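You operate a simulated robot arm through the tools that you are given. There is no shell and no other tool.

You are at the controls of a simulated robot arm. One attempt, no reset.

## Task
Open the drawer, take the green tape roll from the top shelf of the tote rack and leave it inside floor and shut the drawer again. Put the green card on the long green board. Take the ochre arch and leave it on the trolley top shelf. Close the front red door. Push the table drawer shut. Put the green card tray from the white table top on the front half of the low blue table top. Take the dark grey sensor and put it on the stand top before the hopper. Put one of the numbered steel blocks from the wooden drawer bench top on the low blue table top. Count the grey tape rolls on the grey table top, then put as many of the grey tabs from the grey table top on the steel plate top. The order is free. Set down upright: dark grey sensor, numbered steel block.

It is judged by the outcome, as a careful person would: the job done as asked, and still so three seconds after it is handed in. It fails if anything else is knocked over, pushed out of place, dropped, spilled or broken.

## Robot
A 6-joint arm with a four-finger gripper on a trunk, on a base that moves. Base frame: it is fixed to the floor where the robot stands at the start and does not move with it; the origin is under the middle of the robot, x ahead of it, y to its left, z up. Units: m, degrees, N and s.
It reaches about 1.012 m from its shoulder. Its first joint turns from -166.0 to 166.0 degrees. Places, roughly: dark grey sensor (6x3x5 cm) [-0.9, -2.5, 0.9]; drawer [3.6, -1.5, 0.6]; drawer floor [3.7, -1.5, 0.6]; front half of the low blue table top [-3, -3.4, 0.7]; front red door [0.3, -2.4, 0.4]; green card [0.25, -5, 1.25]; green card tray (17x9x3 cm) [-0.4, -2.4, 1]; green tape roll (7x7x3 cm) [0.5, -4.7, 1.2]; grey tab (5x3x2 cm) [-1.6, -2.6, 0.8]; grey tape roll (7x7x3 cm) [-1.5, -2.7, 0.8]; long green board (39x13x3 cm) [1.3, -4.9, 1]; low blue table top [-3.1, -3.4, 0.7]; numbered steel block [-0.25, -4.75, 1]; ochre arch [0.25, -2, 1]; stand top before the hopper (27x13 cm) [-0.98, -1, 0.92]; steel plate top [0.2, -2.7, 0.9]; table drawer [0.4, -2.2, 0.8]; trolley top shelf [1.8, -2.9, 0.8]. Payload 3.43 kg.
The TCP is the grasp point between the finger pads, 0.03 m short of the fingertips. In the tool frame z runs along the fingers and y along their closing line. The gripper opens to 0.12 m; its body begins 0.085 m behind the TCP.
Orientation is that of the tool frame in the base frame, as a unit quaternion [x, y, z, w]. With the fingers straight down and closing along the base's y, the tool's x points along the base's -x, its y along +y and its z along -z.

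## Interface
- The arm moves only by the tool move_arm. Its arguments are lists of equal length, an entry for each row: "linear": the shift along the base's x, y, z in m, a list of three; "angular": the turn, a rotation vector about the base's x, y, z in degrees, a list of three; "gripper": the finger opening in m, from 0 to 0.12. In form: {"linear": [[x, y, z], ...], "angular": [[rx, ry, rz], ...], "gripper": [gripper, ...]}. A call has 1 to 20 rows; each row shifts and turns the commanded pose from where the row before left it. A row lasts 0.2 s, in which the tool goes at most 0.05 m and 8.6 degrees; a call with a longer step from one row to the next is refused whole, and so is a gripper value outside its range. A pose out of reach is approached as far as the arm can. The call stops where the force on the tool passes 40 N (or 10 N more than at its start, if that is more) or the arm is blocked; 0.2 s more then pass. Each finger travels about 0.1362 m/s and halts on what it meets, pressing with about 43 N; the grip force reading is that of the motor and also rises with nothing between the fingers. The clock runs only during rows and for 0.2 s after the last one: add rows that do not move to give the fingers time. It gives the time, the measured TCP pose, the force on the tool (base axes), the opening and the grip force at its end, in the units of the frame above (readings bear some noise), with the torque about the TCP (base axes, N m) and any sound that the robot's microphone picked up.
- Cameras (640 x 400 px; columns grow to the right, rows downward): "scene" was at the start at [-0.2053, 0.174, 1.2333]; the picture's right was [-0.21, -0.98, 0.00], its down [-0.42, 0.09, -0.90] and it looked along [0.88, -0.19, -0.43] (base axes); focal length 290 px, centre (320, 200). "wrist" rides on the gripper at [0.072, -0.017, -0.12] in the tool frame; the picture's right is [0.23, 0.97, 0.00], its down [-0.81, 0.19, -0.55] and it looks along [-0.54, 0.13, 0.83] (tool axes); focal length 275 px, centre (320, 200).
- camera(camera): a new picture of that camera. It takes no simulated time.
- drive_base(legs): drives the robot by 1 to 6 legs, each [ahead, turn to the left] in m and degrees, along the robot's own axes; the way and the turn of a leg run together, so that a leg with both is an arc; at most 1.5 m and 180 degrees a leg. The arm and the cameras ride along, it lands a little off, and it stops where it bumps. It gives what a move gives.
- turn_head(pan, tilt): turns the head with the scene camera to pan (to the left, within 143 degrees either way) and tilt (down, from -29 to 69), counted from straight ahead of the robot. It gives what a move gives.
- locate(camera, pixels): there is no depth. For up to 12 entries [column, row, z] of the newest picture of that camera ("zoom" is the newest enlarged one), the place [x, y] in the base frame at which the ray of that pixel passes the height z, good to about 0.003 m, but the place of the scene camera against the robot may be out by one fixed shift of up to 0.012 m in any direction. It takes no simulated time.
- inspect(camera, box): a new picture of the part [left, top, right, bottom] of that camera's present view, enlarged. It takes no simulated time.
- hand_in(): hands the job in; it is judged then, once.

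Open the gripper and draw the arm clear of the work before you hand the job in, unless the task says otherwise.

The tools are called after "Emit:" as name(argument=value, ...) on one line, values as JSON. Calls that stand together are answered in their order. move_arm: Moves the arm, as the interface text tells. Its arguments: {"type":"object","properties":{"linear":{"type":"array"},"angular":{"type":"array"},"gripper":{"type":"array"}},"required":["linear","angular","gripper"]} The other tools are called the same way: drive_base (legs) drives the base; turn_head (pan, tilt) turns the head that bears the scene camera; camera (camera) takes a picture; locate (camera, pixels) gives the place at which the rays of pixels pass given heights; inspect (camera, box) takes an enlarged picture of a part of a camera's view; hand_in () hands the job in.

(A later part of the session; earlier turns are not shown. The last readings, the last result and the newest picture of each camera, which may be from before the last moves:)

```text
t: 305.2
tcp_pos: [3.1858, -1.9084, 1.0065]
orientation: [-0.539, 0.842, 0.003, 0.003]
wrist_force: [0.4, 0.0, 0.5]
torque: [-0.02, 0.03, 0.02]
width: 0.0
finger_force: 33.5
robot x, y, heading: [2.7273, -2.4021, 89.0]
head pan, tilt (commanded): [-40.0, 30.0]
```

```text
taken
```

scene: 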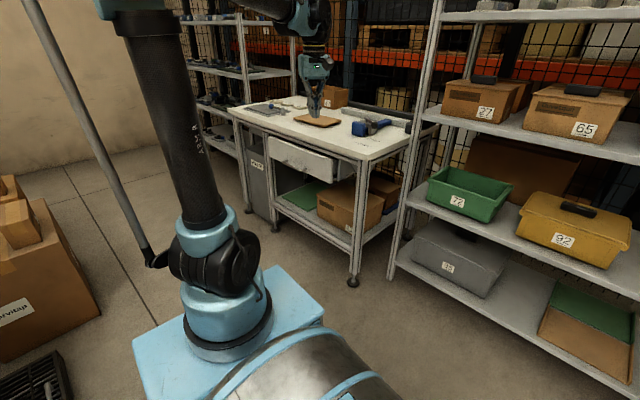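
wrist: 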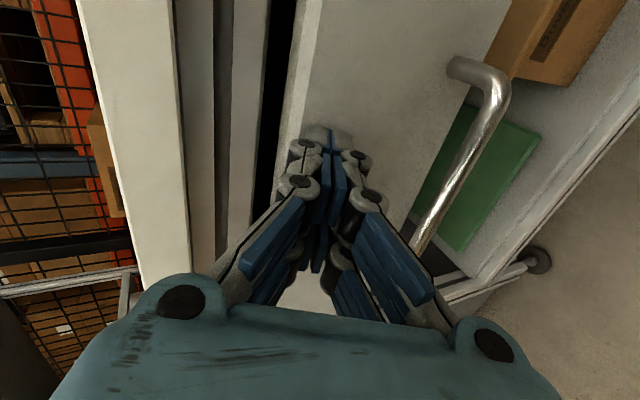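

Drawer bench done. I fold the arm to the front and reverse along my track.

Emit:
move_arm(linear=[[-0.04, 0.006, 0.01], [-0.04, 0.006, 0.01], [-0.04, 0.006, 0.01], [-0.04, 0.006, 0.01], [-0.04, 0.006, 0.01], [-0.04, 0.006, 0.01], [-0.04, 0.006, 0.01], [-0.04, 0.006, 0.01], [-0.03, 0.006, 0.01]], angular=[[0, 0, 3], [0, 0, 3], [0, 0, 3], [0, 0, 3], [0, 0, 3], [0, 0, 3], [0, 0, 3], [0, 0, 3], [0, 0, 1]], gripper=[0, 0, 0, 0, 0, 0, 0, 0, 0])

Emit:
drive_base(legs=[[-1.2, 0], [0, 101]])

Emit:
turn_head(pan=20, tilt=15)

Emit:
camera(camera="scene")

```text
t: 307.2
tcp_pos: [2.8386, -1.8554, 1.0947]
orientation: [0.709, -0.706, -0.003, -0.002]
wrist_force: [0.0, 0.0, 0.2]
torque: [0.01, 0.0, 0.04]
width: 0.0
finger_force: 33.5
robot x, y, heading: [2.7284, -2.399, 89.1]
head pan, tilt (commanded): [-40.0, 30.0]
```

```text
t: 318.3
tcp_pos: [2.159, -3.6177, 1.0952]
orientation: [0.995, 0.095, -0.003, 0.0]
wrist_force: [0.5, 0.1, -0.2]
torque: [-0.01, 0.05, 0.0]
width: 0.0
finger_force: 33.2
robot x, y, heading: [2.7117, -3.611, -170.2]
head pan, tilt (commanded): [-40.0, 30.0]
```

```text
t: 319.6
tcp_pos: [2.1707, -3.6146, 1.1024]
orientation: [0.995, 0.096, -0.01, 0.0]
wrist_force: [-0.8, -0.3, -1.0]
torque: [-0.02, -0.03, 0.0]
width: 0.0004
finger_force: 32.9
robot x, y, heading: [2.714, -3.6096, -169.9]
head pan, tilt (commanded): [20.0, 15.0]
```

```text
taken
```

scene: 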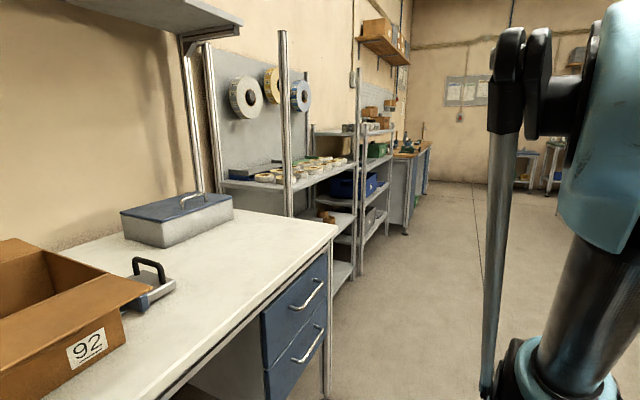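

Next I drive west to in front of the tote rack at about (0.30,-3.95) and face it.

Emit:
drive_base(legs=[[0, -2], [1.22, 0], [1.22, 0]])

Emit:
drive_base(legs=[[0, 82]])

Emit:
turn_head(pan=0, tilt=5)

Emit:
camera(camera="scene")

```text
t: 332.2
tcp_pos: [-0.2498, -3.9574, 1.101]
orientation: [0.996, 0.087, -0.009, 0.0]
wrist_force: [-1.1, -0.5, 0.4]
torque: [0.01, 0.02, 0.01]
width: 0.0002
finger_force: 33.1
robot x, y, heading: [0.2862, -3.9629, -171.1]
head pan, tilt (commanded): [20.0, 15.0]
```

```text
t: 336.6
tcp_pos: [0.2061, -4.4857, 1.1073]
orientation: [0.694, 0.72, -0.011, 0.011]
wrist_force: [-0.4, -0.3, -0.2]
torque: [-0.03, 0.0, 0.02]
width: 0.0
finger_force: 34.0
robot x, y, heading: [0.278, -3.9692, -89.0]
head pan, tilt (commanded): [20.0, 15.0]
```

```text
t: 337.4
tcp_pos: [0.2064, -4.4739, 1.1143]
orientation: [0.694, 0.719, -0.016, 0.014]
wrist_force: [0.4, -0.8, -0.7]
torque: [0.01, -0.02, -0.01]
width: 0.0
finger_force: 33.4
robot x, y, heading: [0.2792, -3.9701, -89.0]
head pan, tilt (commanded): [0.0, 5.0]
```

```text
taken
```

scene: 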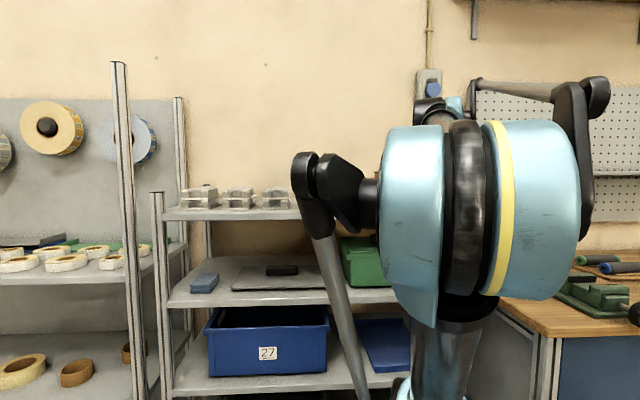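

I raise the wrist camera above the shelf near the orange box to look at the green card.

Emit:
move_arm(linear=[[0.004, -0.01, 0.043], [0.004, -0.01, 0.043], [0.004, -0.01, 0.043], [0.004, -0.015, 0.043], [0.004, -0.015, 0.043], [0.004, -0.02, 0.043], [0.004, -0.02, 0.043]], angular=[[2.4, 0, -2], [0, 0, 0], [0, 0, 0], [0, 0, 0], [0, 0, 0], [0, 0, 0], [0, 0, 0]], gripper=[0.02, 0.04, 0.05, 0.05, 0.05, 0.05, 0.05])

Emit:
camera(camera="wrist")

```text
t: 339.0
tcp_pos: [0.236, -4.5756, 1.4133]
orientation: [0.707, 0.707, -0.001, -0.001]
wrist_force: [-0.1, 1.0, 0.5]
torque: [-0.12, 0.02, 0.02]
width: 0.0501
finger_force: 0.0
robot x, y, heading: [0.2792, -3.9677, -89.0]
head pan, tilt (commanded): [0.0, 5.0]
```

```text
taken
```

wrist: 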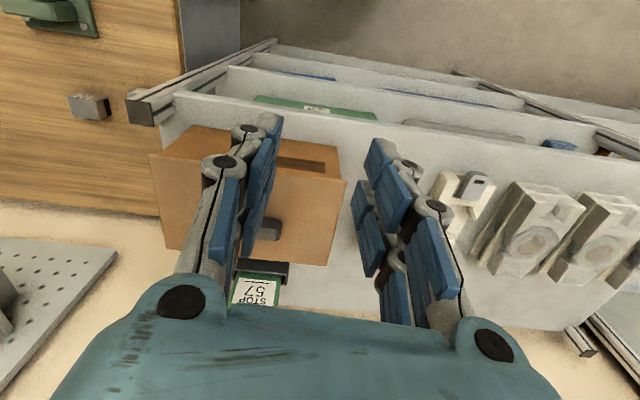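

The card "STOP 57" stands in a black holder just behind the orange box, at (258,290). I tilt the tool outward to see it fully.

Emit:
move_arm(linear=[[0.0, -0.02, 0], [0, -0.02, 0], [0, -0.02, 0], [0, -0.02, 0]], angular=[[-8, 0, 0], [-8, 0, 0], [-8, 0, 0], [-8, 0, 0]], gripper=[0.08, 0.1, 0.1, 0.1])

Emit:
camera(camera="wrist")

Emit:
inspect(camera="wrist", box=[180, 100, 400, 260])

```text
t: 340.0
tcp_pos: [0.2352, -4.6533, 1.4141]
orientation: [0.679, 0.679, -0.197, 0.196]
wrist_force: [-0.3, 0.0, -1.0]
torque: [0.01, -0.03, 0.01]
width: 0.1
finger_force: 0.0
robot x, y, heading: [0.2822, -3.9658, -89.0]
head pan, tilt (commanded): [0.0, 5.0]
```

```text
taken
```

wrist: 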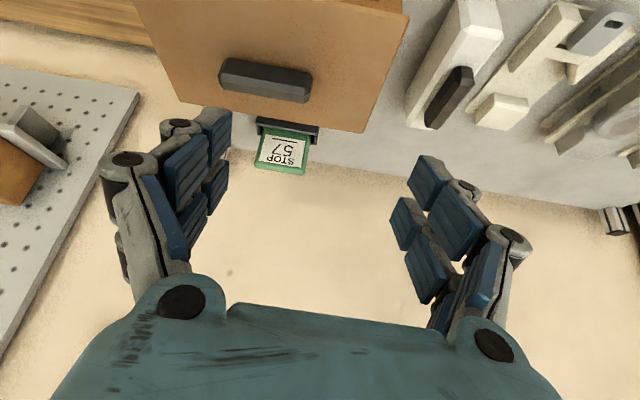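

```text
2.50 times, centred on (290, 180) of wrist
```

zoom: 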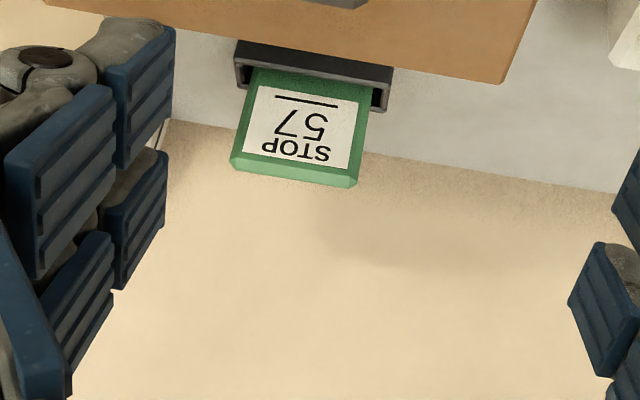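

The card stands upright in a black holder behind the orange box. To triangulate, I locate its corners here, then shift the camera 10 cm and repeat.

Emit:
locate(camera="zoom", pixels=[[232, 160, 1.25], [360, 178, 1.25], [260, 68, 1.25], [372, 88, 1.25], [238, 60, 1.2], [388, 85, 1.2], [500, 80, 1.25], [50, 5, 1.25]])

Emit:
move_arm(linear=[[-0.05, 0, 0], [-0.05, 0, 0]], angular=[[0, 0, 0], [0, 0, 0]], gripper=[0.1, 0.1])

Emit:
inspect(camera="wrist", box=[180, 100, 400, 260])

```text
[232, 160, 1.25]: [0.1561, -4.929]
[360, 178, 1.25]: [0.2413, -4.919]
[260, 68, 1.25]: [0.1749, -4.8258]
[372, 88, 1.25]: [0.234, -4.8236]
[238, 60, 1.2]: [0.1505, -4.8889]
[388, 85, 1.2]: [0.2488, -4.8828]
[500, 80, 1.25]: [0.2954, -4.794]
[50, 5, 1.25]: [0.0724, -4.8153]
```

```text
t: 340.6
tcp_pos: [0.1354, -4.6544, 1.4162]
orientation: [0.68, 0.679, -0.196, 0.195]
wrist_force: [0.4, 1.3, 0.0]
torque: [0.0, 0.03, -0.04]
width: 0.0999
finger_force: 0.0
robot x, y, heading: [0.2806, -3.9711, -89.1]
head pan, tilt (commanded): [0.0, 5.0]
```

```text
2.50 times, centred on (290, 180) of wrist
```

zoom: 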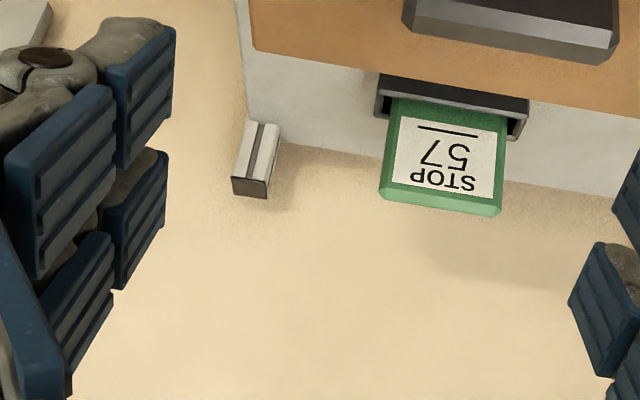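

The card's top is at z≈1.25, x 0.156–0.241, y≈-4.925, with ~10 cm of gap to the box's back. I drive 0.12 m closer, then straighten the tool to vertical above the card.

Emit:
drive_base(legs=[[0.12, 0]])

Emit:
move_arm(linear=[[0.016, -0.015, 0.0], [0.016, -0.015, 0.0], [0.016, -0.015, 0.0], [0.016, -0.015, 0.0]], angular=[[8, 0, 0], [8, 0, 0], [8, 0, 0], [8, 0, 0]], gripper=[0.1, 0.08, 0.06, 0.06])

Emit:
camera(camera="wrist")

```text
t: 341.8
tcp_pos: [0.1353, -4.775, 1.4164]
orientation: [0.68, 0.679, -0.197, 0.195]
wrist_force: [-0.4, -0.8, 0.0]
torque: [-0.02, 0.04, 0.02]
width: 0.1001
finger_force: 0.0
robot x, y, heading: [0.2838, -4.0868, -89.1]
head pan, tilt (commanded): [0.0, 5.0]
```

```text
t: 342.8
tcp_pos: [0.2007, -4.8163, 1.4277]
orientation: [0.708, 0.706, -0.006, 0.003]
wrist_force: [0.3, 2.8, 0.6]
torque: [-0.18, 0.02, 0.01]
width: 0.0602
finger_force: 0.1
robot x, y, heading: [0.2809, -4.084, -89.1]
head pan, tilt (commanded): [0.0, 5.0]
```

```text
taken
```

wrist: 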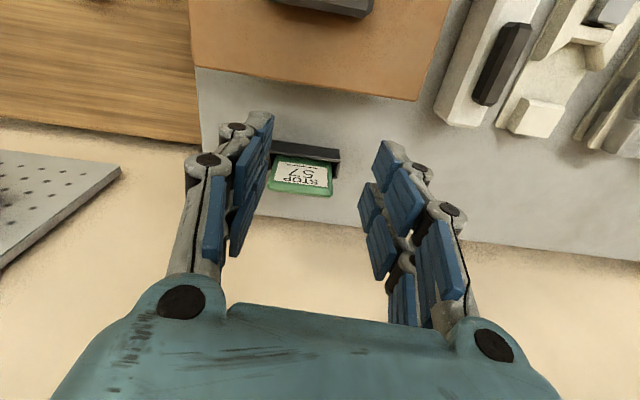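

I locate the card's top and the holder from this overhead view.

Emit:
inspect(camera="wrist", box=[240, 130, 360, 210])

Emit:
locate(camera="wrist", pixels=[[270, 185, 1.25], [332, 193, 1.25], [268, 190, 1.25], [330, 197, 1.25], [272, 143, 1.185], [341, 155, 1.185], [340, 175, 1.185], [300, 70, 1.235]])

```text
5.00 times, centred on (300, 170) of wrist
```

zoom: 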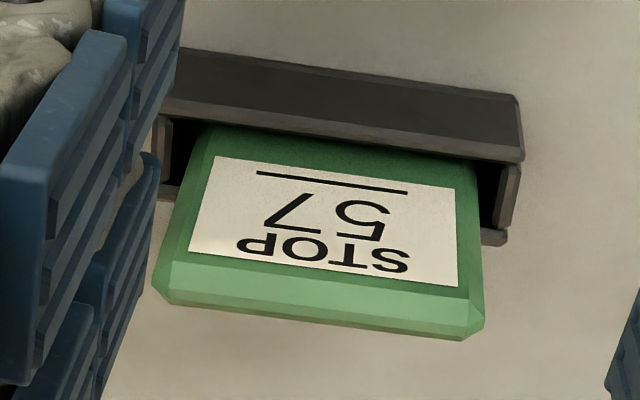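

```text
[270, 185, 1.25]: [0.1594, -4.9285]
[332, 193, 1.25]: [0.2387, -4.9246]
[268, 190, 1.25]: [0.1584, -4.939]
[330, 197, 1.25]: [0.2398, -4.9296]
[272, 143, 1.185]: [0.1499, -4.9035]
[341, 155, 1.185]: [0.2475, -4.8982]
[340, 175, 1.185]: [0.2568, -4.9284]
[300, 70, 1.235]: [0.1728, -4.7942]
```

Card centre (0.199,-4.930), about 1 cm thick, yawed ≈3°. I rotate the tool +93° so it closes across the thickness, and position above it.

Emit:
move_arm(linear=[[0, -0.0095, -0.0073], [0, -0.0095, -0.0073], [0, -0.0095, -0.0073], [0, -0.0095, -0.0073], [0, -0.0095, -0.0073], [0, -0.0095, -0.0073], [0, -0.0095, -0.0073], [0, -0.0095, -0.0073], [0, -0.0095, -0.0073], [0, -0.0095, -0.0073], [0, -0.0095, -0.0073], [-0.001, -0.0095, -0.0073]], angular=[[0.7, 0, 7.75], [0, 0, 7.75], [0, 0, 7.75], [0, 0, 7.75], [0, 0, 7.75], [0, 0, 7.75], [0, 0, 7.75], [0, 0, 7.75], [0, 0, 7.75], [0, 0, 7.75], [0, 0, 7.75], [0, 0, 7.75]], gripper=[0.06, 0.06, 0.06, 0.06, 0.06, 0.06, 0.06, 0.06, 0.06, 0.06, 0.06, 0.06])

Emit:
camera(camera="wrist")

Emit:
inspect(camera="wrist", box=[220, 60, 420, 220])

```text
t: 345.4
tcp_pos: [0.2001, -4.9307, 1.3372]
orientation: [-0.026, 1.0, 0.0, 0.001]
wrist_force: [0.4, -0.1, -1.0]
torque: [-0.01, 0.0, -0.03]
width: 0.0599
finger_force: 0.1
robot x, y, heading: [0.2809, -4.0894, -89.2]
head pan, tilt (commanded): [0.0, 5.0]
```

```text
taken
```

wrist: 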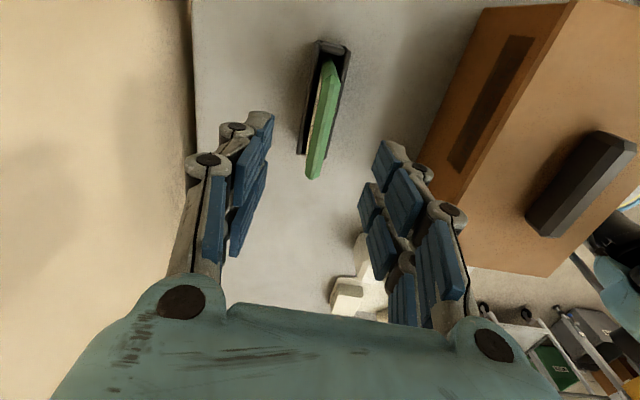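

```text
2.50 times, centred on (320, 140) of wrist
```

zoom: 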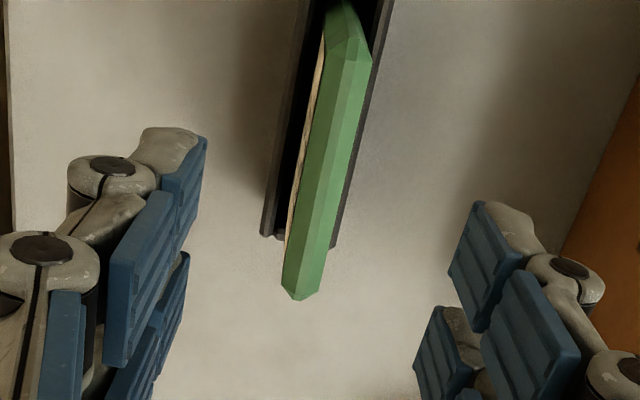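

The card's top edge lies between the fingers. I shift +3 mm in y and descend to z≈1.235, then close.

Emit:
move_arm(linear=[[0, 0.003, -0.03], [0, 0, -0.035], [0, 0, -0.037], [0, 0, 0], [0, 0, 0], [0, 0, 0], [0, 0, 0]], angular=[[0, 0, 0], [0, 0, 0], [0, 0, 0], [0, 0, 0], [0, 0, 0], [0, 0, 0], [0, 0, 0]], gripper=[0.06, 0.06, 0.06, 0.045, 0.025, 0.01, 0.0])

Emit:
camera(camera="wrist")

```text
t: 347.0
tcp_pos: [0.1982, -4.9286, 1.2349]
orientation: [-0.025, 1.0, -0.001, 0.001]
wrist_force: [0.8, -0.2, -0.1]
torque: [0.01, -0.06, -0.02]
width: 0.0122
finger_force: 42.9
robot x, y, heading: [0.2827, -4.0891, -89.0]
head pan, tilt (commanded): [0.0, 5.0]
```

```text
taken
```

wrist: 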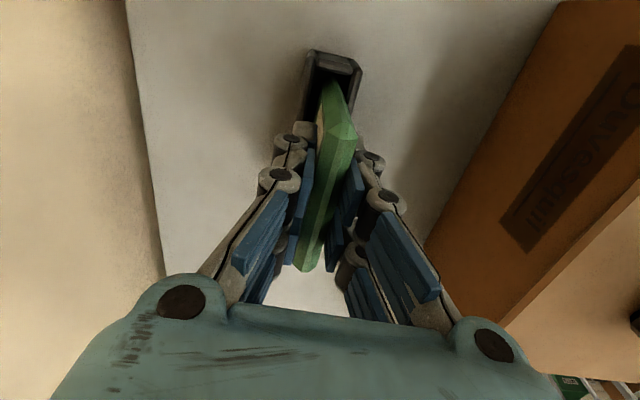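

Gripped at 12 mm. I lift straight up out of the holder, slowly at first.

Emit:
move_arm(linear=[[0, 0, 0.008], [0, 0, 0.012], [0, 0, 0.02], [0, 0, 0.025], [0, 0, 0.03], [0, 0, 0.02], [0, 0, 0]], angular=[[0, 0, 0], [0, 0, 0], [0, 0, 0], [0, 0, 0], [0, 0, 0], [0, 0, 0], [0, 0, 0]], gripper=[0, 0, 0, 0, 0, 0, 0])

Emit:
camera(camera="wrist")

Emit:
camera(camera="scene")

```text
t: 348.6
tcp_pos: [0.1997, -4.9281, 1.3495]
orientation: [-0.025, 1.0, 0.001, 0.001]
wrist_force: [-0.4, 0.2, -0.5]
torque: [-0.02, 0.0, -0.01]
width: 0.0123
finger_force: 43.7
robot x, y, heading: [0.2844, -4.0859, -88.9]
head pan, tilt (commanded): [0.0, 5.0]
```

```text
taken
```

wrist: 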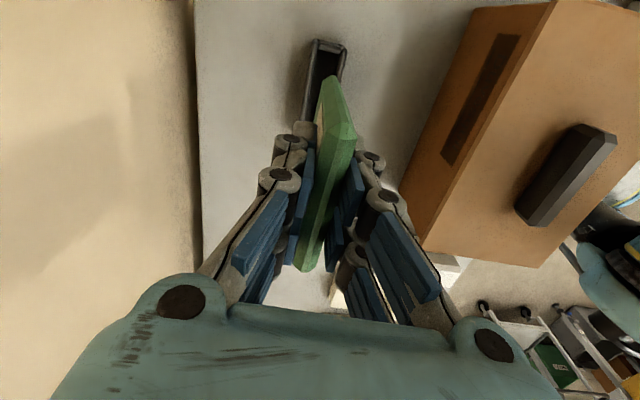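

```text
taken
```

scene: 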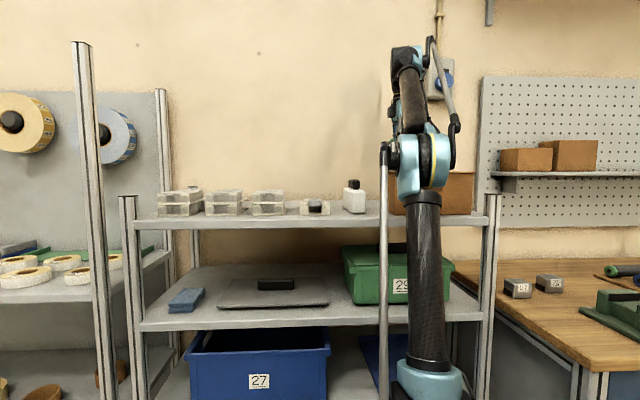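

Card is out. I raise a little more, go sideways (+x) past the box, then draw back over the low trays.

Emit:
move_arm(linear=[[0, 0, 0.02], [0, 0, 0.02], [0.042, 0, 0], [0.042, 0, 0], [0.042, 0, 0], [0.042, 0, 0], [0.042, 0, 0], [0.03, 0.03, 0], [0, 0.044, 0], [0, 0.044, 0], [0, 0.044, 0], [0, 0.044, 0], [0, 0.044, 0], [0, 0.044, 0], [0, 0.044, 0]], angular=[[0, 0, 0], [0, 0, 0], [0, 0, 0], [0, 0, 0], [0, 0, 0], [0, 0, 0], [0, 0, 0], [0, 0, 0], [0, 0, 0], [0, 0, 0], [0, 0, 0], [0, 0, 0], [0, 0, 0], [0, 0, 0], [0, 0, 0]], gripper=[0, 0, 0, 0, 0, 0, 0, 0, 0, 0, 0, 0, 0, 0, 0])

Emit:
camera(camera="scene")

Emit:
inspect(camera="scene", box=[0, 200, 160, 320])

```text
t: 351.8
tcp_pos: [0.4402, -4.586, 1.3678]
orientation: [-0.025, 1.0, 0.0, 0.001]
wrist_force: [1.0, -1.5, -1.2]
torque: [0.07, 0.05, 0.02]
width: 0.012
finger_force: 42.2
out of reach, approached as far as the arm can: row 2, 7
robot x, y, heading: [0.281, -4.0868, -88.9]
head pan, tilt (commanded): [0.0, 5.0]
```

```text
taken
```

scene: 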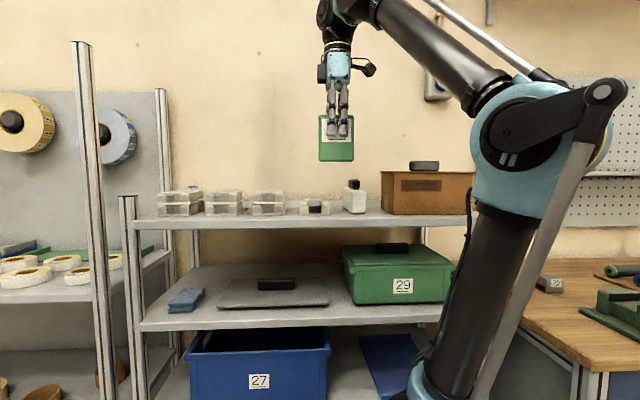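

```text
3.33 times, centred on (80, 260) of scene
```

zoom: 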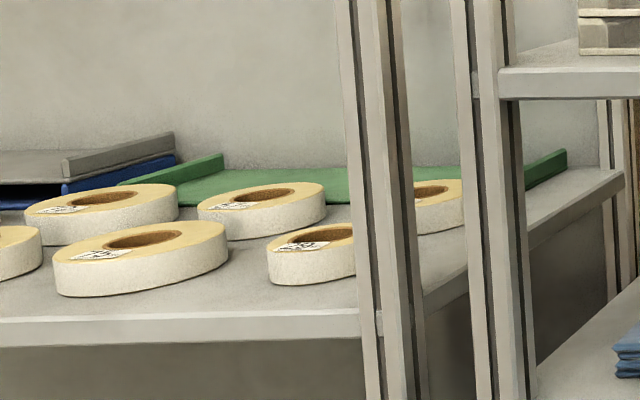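

The card is held by its top edge. The long green board lies behind the tape rolls on the neighbouring rack. I drive to in front of it.

Emit:
drive_base(legs=[[-0.3, 0], [0, 83], [1.03, 0], [0, -83]])

Emit:
turn_head(pan=0, tilt=15)

Emit:
camera(camera="scene")

Emit:
camera(camera="wrist")

```text
t: 366.9
tcp_pos: [1.4411, -4.408, 1.3692]
orientation: [-0.012, 1.0, 0.0, 0.0]
wrist_force: [1.0, 0.2, -1.6]
torque: [0.01, 0.01, -0.01]
width: 0.0122
finger_force: 42.7
robot x, y, heading: [1.3047, -3.909, -90.5]
head pan, tilt (commanded): [0.0, 5.0]
```

```text
t: 367.6
tcp_pos: [1.4403, -4.3914, 1.3748]
orientation: [-0.012, 1.0, -0.006, 0.002]
wrist_force: [0.5, 0.3, 0.2]
torque: [-0.01, 0.0, 0.02]
width: 0.012
finger_force: 43.2
robot x, y, heading: [1.3074, -3.9071, -90.8]
head pan, tilt (commanded): [0.0, 15.0]
```

```text
taken
```

scene: 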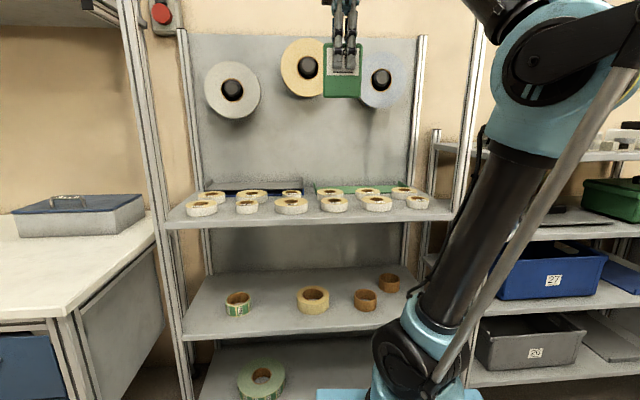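

```text
taken
```

wrist: 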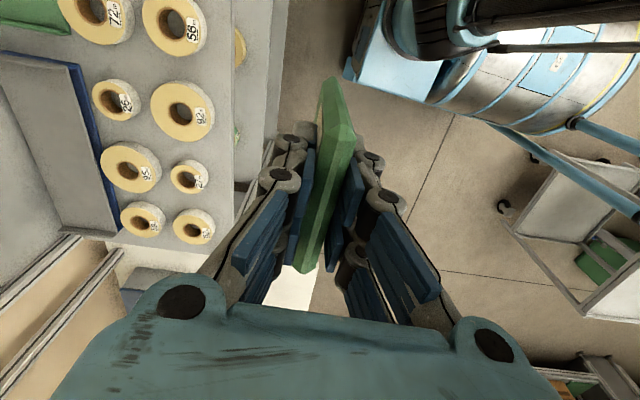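

I zoom on the shelf with the green board and rolls.

Emit:
inspect(camera="scene", box=[290, 120, 450, 230])

Emit:
locate(camera="scene", pixels=[[455, 215, 1.0], [165, 228, 1.0], [310, 222, 1.0], [318, 193, 1.03], [410, 192, 1.03], [316, 187, 1.03], [400, 187, 1.03], [380, 105, 1.25], [333, 205, 1.03], [378, 205, 1.03], [418, 203, 1.03]])

```text
3.64 times, centred on (370, 175) of scene
```

zoom: 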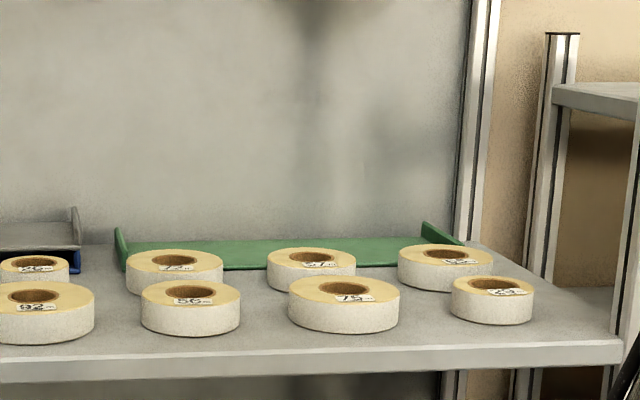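

```text
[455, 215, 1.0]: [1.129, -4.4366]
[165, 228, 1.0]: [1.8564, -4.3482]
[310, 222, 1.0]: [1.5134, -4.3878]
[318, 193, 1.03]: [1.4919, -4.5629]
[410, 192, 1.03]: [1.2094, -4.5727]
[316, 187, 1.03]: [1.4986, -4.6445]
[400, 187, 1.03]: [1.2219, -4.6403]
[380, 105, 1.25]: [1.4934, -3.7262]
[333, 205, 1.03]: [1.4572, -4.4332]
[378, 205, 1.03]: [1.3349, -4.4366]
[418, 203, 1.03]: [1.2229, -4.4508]
```

The board lies at about x 1.13–1.50, y -4.93…-4.81, z≈0.99, behind the rolls and under the peg rolls. I back up 0.15 m for wrist room and pitch the tool so the card slopes outward.

Emit:
drive_base(legs=[[-0.15, 0]])

Emit:
move_arm(linear=[[-0.013, -0.02, -0.005], [-0.013, -0.02, -0.005], [-0.013, -0.025, -0.005], [-0.013, -0.025, -0.005], [-0.013, -0.03, -0.01], [-0.013, -0.03, -0.01], [-0.013, -0.03, -0.01], [-0.013, -0.03, -0.01], [-0.013, -0.03, -0.01]], angular=[[-7.8, 0, 0], [-7.8, 0, 0], [-7.8, 0, 0], [-7.8, 0, 0], [-7.8, 0, 0], [-7.8, 0, 0], [-7.8, 0, 0], [-7.8, 0, 0], [-7.8, 0, 0]], gripper=[0, 0, 0, 0, 0, 0, 0, 0, 0])

Emit:
camera(camera="wrist")

Emit:
camera(camera="scene")

```text
t: 369.0
tcp_pos: [1.4415, -4.2392, 1.3745]
orientation: [-0.01, 1.0, -0.007, 0.001]
wrist_force: [0.0, -0.4, -0.5]
torque: [0.01, 0.0, 0.02]
width: 0.0122
finger_force: 43.0
robot x, y, heading: [1.3096, -3.7535, -90.7]
head pan, tilt (commanded): [0.0, 15.0]
```

```text
t: 371.0
tcp_pos: [1.3214, -4.4628, 1.3086]
orientation: [-0.009, 0.81, -0.587, -0.005]
wrist_force: [0.6, -0.7, 0.3]
torque: [0.03, -0.02, -0.01]
width: 0.0122
finger_force: 42.8
robot x, y, heading: [1.3087, -3.7564, -90.9]
head pan, tilt (commanded): [0.0, 15.0]
```

```text
taken
```

wrist: 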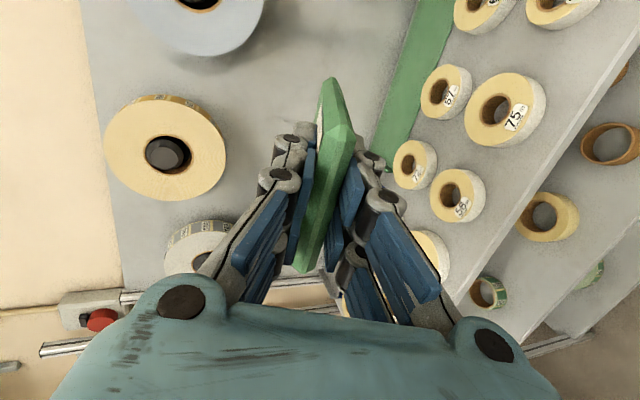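

```text
taken
```

scene: 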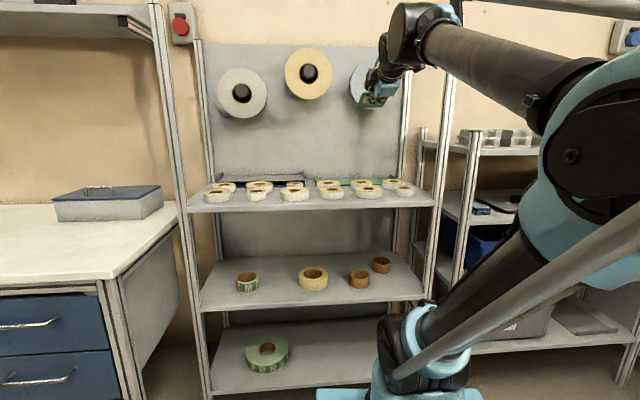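

The green board is the strip from (390,150) to (435,0) in the wrist view. I locate its edges and the nearest rolls.

Emit:
locate(camera="wrist", pixels=[[418, 5, 0.985], [455, 5, 0.985], [395, 90, 0.985], [428, 90, 0.985], [378, 150, 0.985], [398, 165, 0.985], [437, 90, 0.99], [415, 165, 0.99], [505, 110, 0.99], [190, 50, 1.3], [262, 20, 1.3]])

Emit:
inspect(camera="wrist", box=[340, 0, 560, 200])

```text
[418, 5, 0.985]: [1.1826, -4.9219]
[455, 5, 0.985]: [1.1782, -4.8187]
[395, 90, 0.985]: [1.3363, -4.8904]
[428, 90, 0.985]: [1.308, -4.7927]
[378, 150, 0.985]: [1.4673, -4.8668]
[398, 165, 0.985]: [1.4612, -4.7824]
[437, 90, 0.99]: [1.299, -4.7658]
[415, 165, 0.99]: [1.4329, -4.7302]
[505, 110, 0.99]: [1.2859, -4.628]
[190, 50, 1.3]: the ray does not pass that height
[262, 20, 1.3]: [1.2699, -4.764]
```

```text
2.00 times, centred on (450, 100) of wrist
```

zoom: 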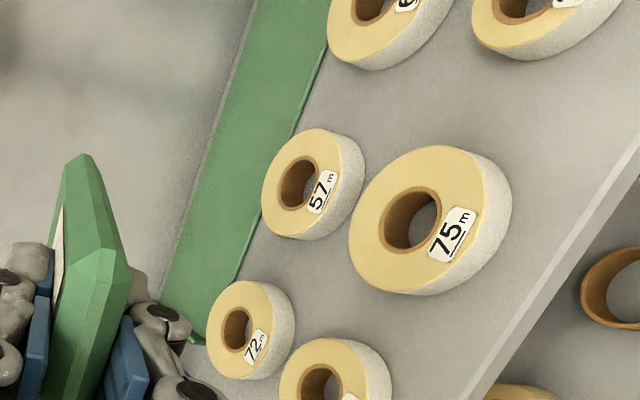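

I triangulate the shelf height using roll "75" seen in both cameras.

Emit:
inspect(camera="scene", box=[300, 160, 440, 220])

Emit:
locate(camera="wrist", pixels=[[495, 110, 0.99], [495, 110, 0.96], [447, 91, 0.99], [447, 91, 0.96]])

Emit:
locate(camera="scene", pixels=[[369, 189, 0.99], [369, 189, 0.96], [360, 182, 0.99], [360, 182, 0.96]])

```text
4.57 times, centred on (370, 190) of scene
```

zoom: 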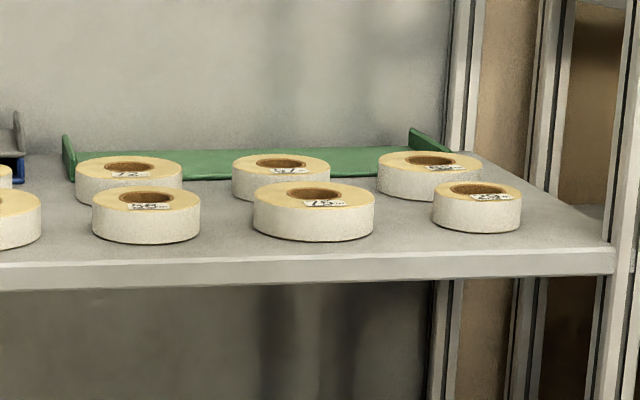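

```text
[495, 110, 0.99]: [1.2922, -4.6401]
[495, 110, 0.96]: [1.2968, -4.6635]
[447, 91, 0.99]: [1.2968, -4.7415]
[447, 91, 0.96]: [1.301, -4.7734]
```

```text
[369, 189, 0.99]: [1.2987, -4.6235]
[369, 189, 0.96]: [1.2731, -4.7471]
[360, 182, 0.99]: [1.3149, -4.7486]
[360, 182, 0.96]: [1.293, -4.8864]
```

Rolls' tops are at z≈0.988, so the shelf is ≈0.958 and the board's flat part ≈0.965 with ~9° yaw, centre ≈(1.326,-4.867). I set the card slope to 30°, yaw 9°, and advance above the rolls.

Emit:
move_arm(linear=[[0, -0.03, -0.032], [0, -0.03, -0.032], [0, -0.03, -0.032], [0, -0.03, -0.032], [0, -0.03, -0.032], [-0.0006, -0.0354, -0.0138], [-0.0006, -0.0354, -0.0138], [-0.0006, -0.0354, -0.0138], [-0.0006, -0.0354, -0.0138], [-0.0006, -0.0354, -0.0138]], angular=[[6, 0, 0], [6, 0, 0], [0, 0, 4.5], [0, 0, 4.5], [0, 0, 0], [0, 0, 0], [0, 0, 0], [0, 0, 0], [0, 0, 0], [0, 0, 0]], gripper=[0, 0, 0, 0, 0, 0, 0, 0, 0, 0])

Emit:
camera(camera="wrist")

Emit:
inspect(camera="scene", box=[280, 120, 440, 220])

```text
t: 373.2
tcp_pos: [1.3183, -4.7889, 1.0816]
orientation: [-0.078, 0.864, -0.496, 0.034]
wrist_force: [-0.5, 1.8, -0.3]
torque: [0.02, 0.01, -0.02]
width: 0.0124
finger_force: 43.0
robot x, y, heading: [1.3075, -3.7533, -90.9]
head pan, tilt (commanded): [0.0, 15.0]
```

```text
taken
```

wrist: 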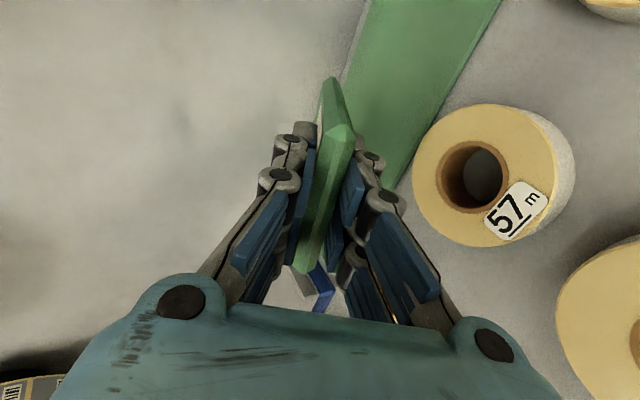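

```text
4.00 times, centred on (360, 170) of scene
```

zoom: 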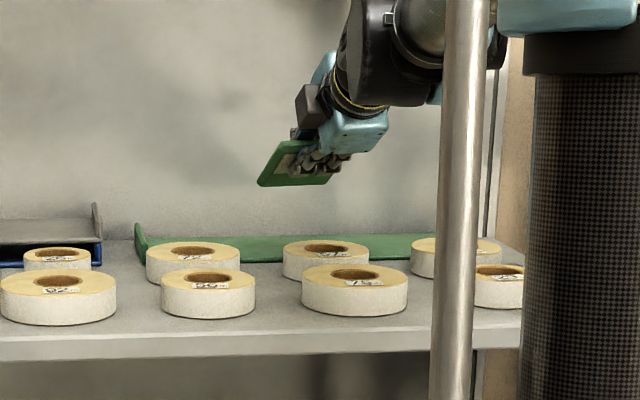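

The card is above the board area. I re-locate the board edges from here.

Emit:
locate(camera="wrist", pixels=[[363, 5, 0.965], [500, 5, 0.965], [347, 75, 0.965], [455, 75, 0.965], [405, 165, 0.965], [435, 170, 0.988]])

Emit:
locate(camera="scene", pixels=[[345, 178, 0.965], [345, 186, 0.965], [384, 178, 0.965], [320, 188, 0.965], [325, 180, 0.965]])

```text
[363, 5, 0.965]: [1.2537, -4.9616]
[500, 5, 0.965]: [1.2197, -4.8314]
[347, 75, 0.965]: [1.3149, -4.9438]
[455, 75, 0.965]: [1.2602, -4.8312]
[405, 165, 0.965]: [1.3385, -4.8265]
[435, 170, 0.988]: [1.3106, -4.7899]
```

```text
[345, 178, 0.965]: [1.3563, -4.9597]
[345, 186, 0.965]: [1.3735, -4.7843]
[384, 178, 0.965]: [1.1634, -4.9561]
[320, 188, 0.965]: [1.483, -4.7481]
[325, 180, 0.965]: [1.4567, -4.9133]
```

Refined: at x≈1.32 the board spans y -4.942…-4.827. I move to TCP (1.317,-4.865) and lower slowly until the card's outer edge touches.

Emit:
move_arm(linear=[[0, -0.0253, -0.012], [0, -0.0253, -0.012], [0, -0.0253, -0.012], [0, 0, -0.005], [0, 0, -0.005], [0, 0, -0.005], [0, 0, -0.004], [0, 0, -0.004], [0, 0, -0.004], [0, 0, -0.004]], angular=[[0, 0, 0], [0, 0, 0], [0, 0, 0], [0, 0, 0], [0, 0, 0], [0, 0, 0], [0, 0, 0], [0, 0, 0], [0, 0, 0], [0, 0, 0]], gripper=[0, 0, 0, 0, 0, 0, 0, 0, 0, 0])

Emit:
inspect(camera="scene", box=[280, 120, 440, 220])

Emit:
camera(camera="wrist")

```text
t: 375.4
tcp_pos: [1.3212, -4.8656, 1.0131]
orientation: [-0.078, 0.864, -0.496, 0.035]
wrist_force: [0.3, 0.0, -0.4]
torque: [0.0, 0.02, -0.02]
width: 0.0123
finger_force: 42.9
robot x, y, heading: [1.3092, -3.7548, -90.8]
head pan, tilt (commanded): [0.0, 15.0]
```

```text
4.00 times, centred on (360, 170) of scene
```

zoom: 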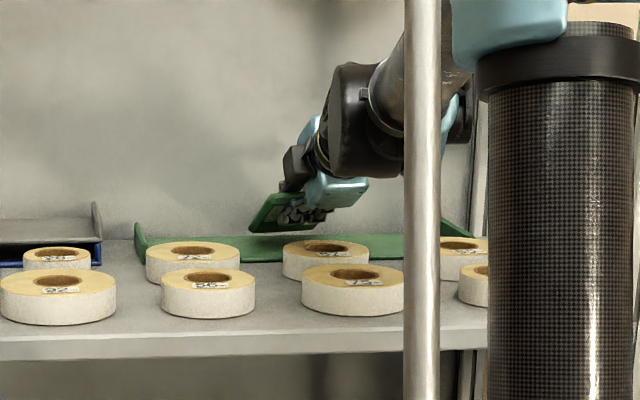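

```text
taken
```

wrist: 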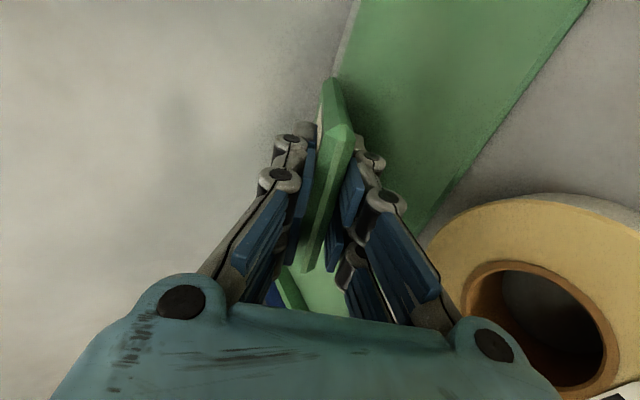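

Almost touching. I continue in 3 mm steps until contact.

Emit:
move_arm(linear=[[0, 0, -0.003], [0, 0, -0.003], [0, 0, -0.003], [0, 0, -0.003], [0, 0, -0.003]], angular=[[0, 0, 0], [0, 0, 0], [0, 0, 0], [0, 0, 0], [0, 0, 0]], gripper=[0, 0, 0, 0, 0])

Emit:
camera(camera="wrist")

```text
t: 376.7
tcp_pos: [1.3185, -4.8536, 1.0122]
orientation: [-0.078, 0.861, -0.502, 0.034]
wrist_force: [0.2, -2.4, -2.9]
torque: [-0.02, -0.05, 0.02]
width: 0.0124
finger_force: 43.4
robot x, y, heading: [1.3088, -3.7522, -90.8]
head pan, tilt (commanded): [0.0, 15.0]
stopped in row 5: the force on the tool passed its limit at 40 N (the readings are from after the stop); the commanded pose is now the measured one
```

```text
taken
```

wrist: 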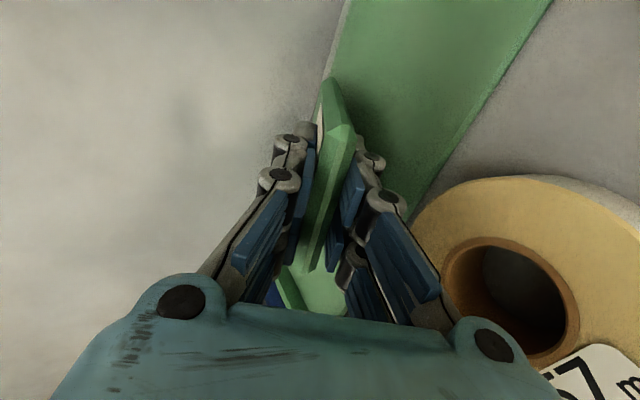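

Contact made and the tool sprang back 1 cm. I nudge 1 cm outward again and release by opening moderately.

Emit:
move_arm(linear=[[0, -0.006, 0], [0, -0.006, 0], [0, 0, 0], [0, 0, 0], [0, 0, 0]], angular=[[0, 0, 0], [0, 0, 0], [0, 0, 0], [0, 0, 0], [0, 0, 0]], gripper=[0, 0, 0.02, 0.03, 0.035])

Emit:
camera(camera="wrist")

Emit:
inspect(camera="scene", box=[280, 120, 440, 220])

```text
t: 377.9
tcp_pos: [1.3205, -4.8662, 1.0123]
orientation: [-0.078, 0.861, -0.502, 0.034]
wrist_force: [0.1, -0.2, -0.6]
torque: [0.0, 0.03, 0.0]
width: 0.0351
finger_force: 0.2
robot x, y, heading: [1.3103, -3.755, -90.9]
head pan, tilt (commanded): [0.0, 15.0]
```

```text
taken
```

wrist: 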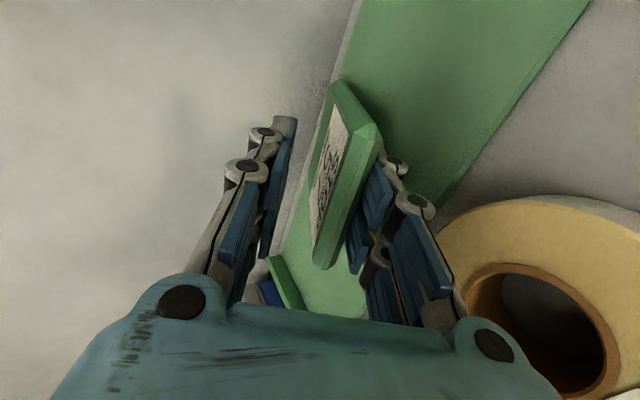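

```text
4.00 times, centred on (360, 170) of scene
```

zoom: 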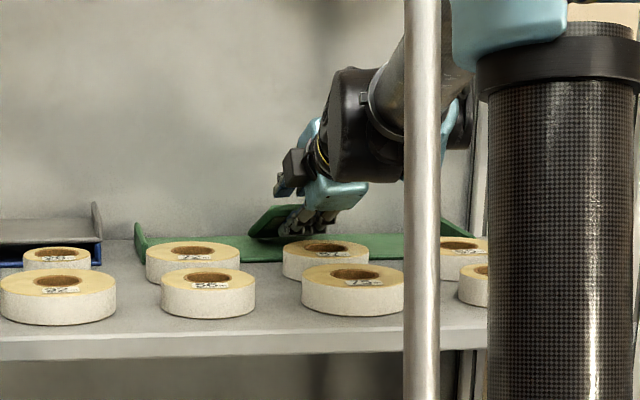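

The card rests on the lower fingers with its outer edge on the board. I withdraw horizontally in small steps so that it settles down flat.

Emit:
move_arm(linear=[[-0.0019, 0.012, 0], [-0.0019, 0.012, 0], [-0.0019, 0.012, 0], [-0.0019, 0.012, 0], [-0.0019, 0.012, 0]], angular=[[0, 0, 0], [0, 0, 0], [0, 0, 0], [0, 0, 0], [0, 0, 0]], gripper=[0.035, 0.035, 0.035, 0.035, 0.035])

Emit:
camera(camera="wrist")

Emit:
inspect(camera="scene", box=[280, 120, 440, 220])

```text
t: 379.1
tcp_pos: [1.3107, -4.8043, 1.0124]
orientation: [-0.077, 0.861, -0.502, 0.034]
wrist_force: [-0.5, -0.5, 2.7]
torque: [0.08, 0.0, -0.01]
width: 0.0336
finger_force: 0.0
robot x, y, heading: [1.3079, -3.7558, -90.9]
head pan, tilt (commanded): [0.0, 15.0]
```

```text
taken
```

wrist: 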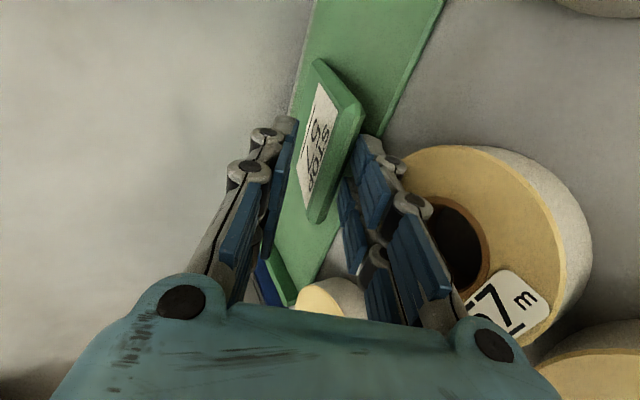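

```text
4.00 times, centred on (360, 170) of scene
```

zoom: 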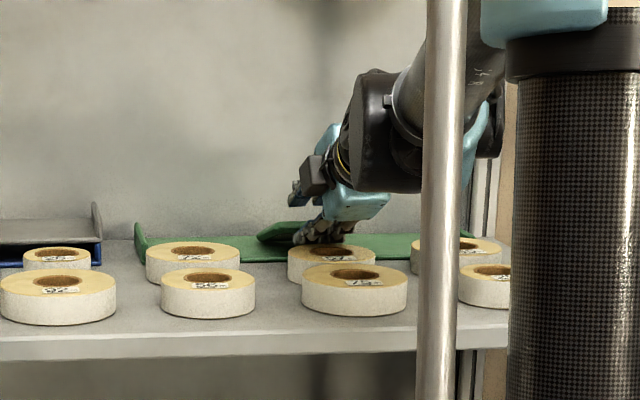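

The lower fingers seem to graze roll "57". I close to 2 cm to lift the lower fingers, then withdraw up along the tool axis.

Emit:
move_arm(linear=[[0, 0, 0.002], [0, 0, 0.003], [-0.0015, 0.0095, 0.0075], [-0.0015, 0.0095, 0.0075], [-0.0015, 0.0095, 0.0075], [-0.002, 0.0128, 0.01], [-0.002, 0.0128, 0.01], [-0.003, 0.02, 0.02], [-0.003, 0.02, 0.02]], angular=[[0, 0, 0], [0, 0, 0], [0, 0, 0], [0, 0, 0], [0, 0, 0], [0, 0, 0], [0, 0, 0], [0, 0, 0], [0, 0, 0]], gripper=[0.025, 0.022, 0.022, 0.022, 0.022, 0.022, 0.022, 0.022, 0.022])

Emit:
camera(camera="wrist")

Emit:
inspect(camera="scene", box=[280, 120, 440, 220])

```text
t: 381.1
tcp_pos: [1.2969, -4.7109, 1.0988]
orientation: [-0.077, 0.861, -0.502, 0.034]
wrist_force: [0.0, 0.5, -0.5]
torque: [0.03, -0.03, 0.01]
width: 0.0221
finger_force: 0.1
robot x, y, heading: [1.309, -3.7533, -91.0]
head pan, tilt (commanded): [0.0, 15.0]
```

```text
taken
```

wrist: 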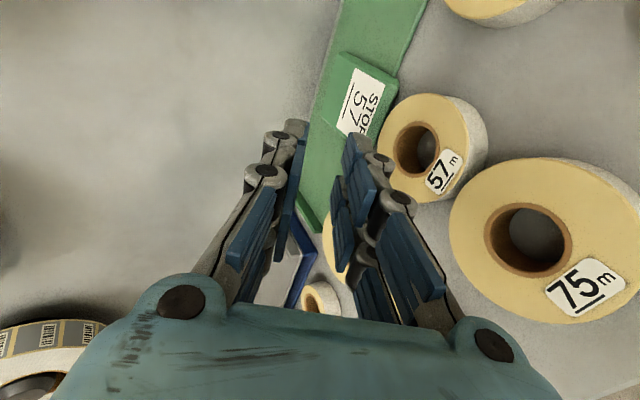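

```text
4.00 times, centred on (360, 170) of scene
```

zoom: 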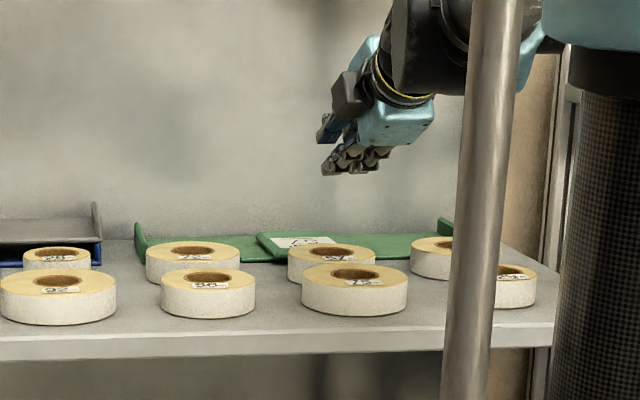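

The card lies on the board. I zoom to verify it rests flat and whether roll 57 shifted.

Emit:
inspect(camera="wrist", box=[290, 0, 530, 220])

Emit:
locate(camera="wrist", pixels=[[340, 52, 0.975], [397, 78, 0.975], [432, 148, 0.99], [418, 150, 0.99], [430, 5, 0.965], [335, 75, 0.965]])

```text
1.82 times, centred on (410, 110) of wrist
```

zoom: 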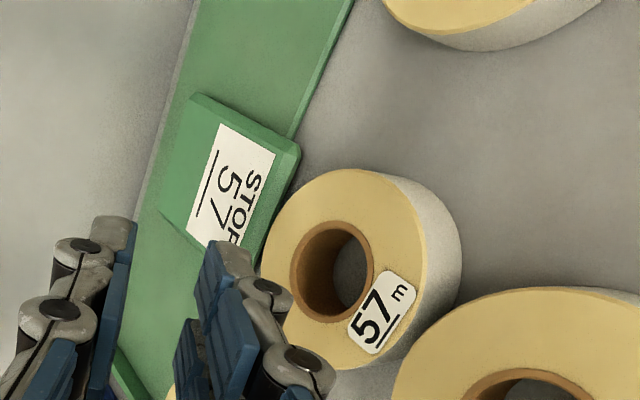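

```text
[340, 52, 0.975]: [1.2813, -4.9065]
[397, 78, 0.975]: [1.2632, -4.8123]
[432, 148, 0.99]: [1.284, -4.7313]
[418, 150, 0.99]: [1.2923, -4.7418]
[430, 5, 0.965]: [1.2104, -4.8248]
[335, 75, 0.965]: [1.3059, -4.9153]
```

The card lies on the board (small overhang at the front, stable). I retract the arm up and back and return it to fingers-down.

Emit:
move_arm(linear=[[0, 0.02, 0.04], [0, 0.02, 0.04], [0, 0.03, 0.03], [0, 0.035, 0.02], [0, 0.04, 0], [0, 0.04, 0], [0, 0.04, 0], [0, 0.04, -0.01], [0, 0.04, -0.01], [0, 0.03, -0.02]], angular=[[0, 0, 0], [0, 0, 0], [8, 0, 0], [8, 0, 0], [8, 0, 0], [8, 0, 0], [8, 0, 0], [8, 0, 0], [8, 0, 0], [3.3, 0, 0]], gripper=[0.022, 0.02, 0.01, 0, 0, 0, 0, 0, 0, 0])

Emit:
camera(camera="scene")

Emit:
inspect(camera="scene", box=[300, 150, 440, 220])

```text
t: 383.3
tcp_pos: [1.2962, -4.3773, 1.1906]
orientation: [-0.05, 0.996, -0.01, 0.068]
wrist_force: [-0.4, -0.4, 0.0]
torque: [0.05, -0.02, 0.0]
width: 0.0
finger_force: 33.6
robot x, y, heading: [1.3092, -3.7528, -90.8]
head pan, tilt (commanded): [0.0, 15.0]
```

```text
taken
```

scene: 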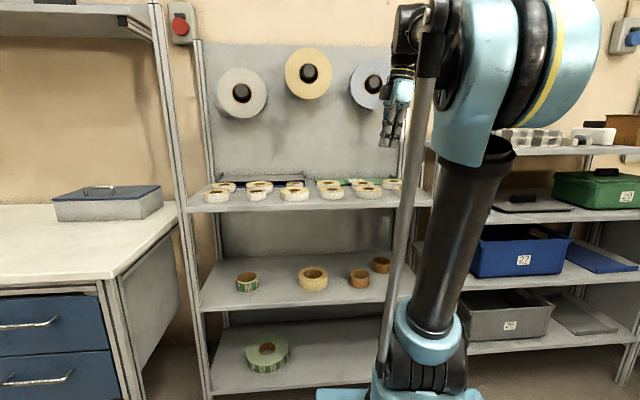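

```text
4.57 times, centred on (370, 185) of scene
```

zoom: 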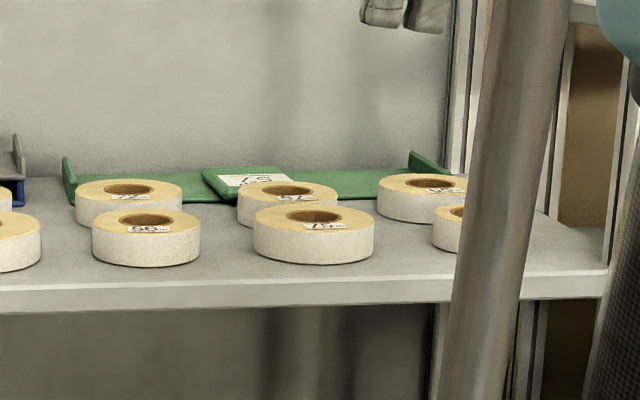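

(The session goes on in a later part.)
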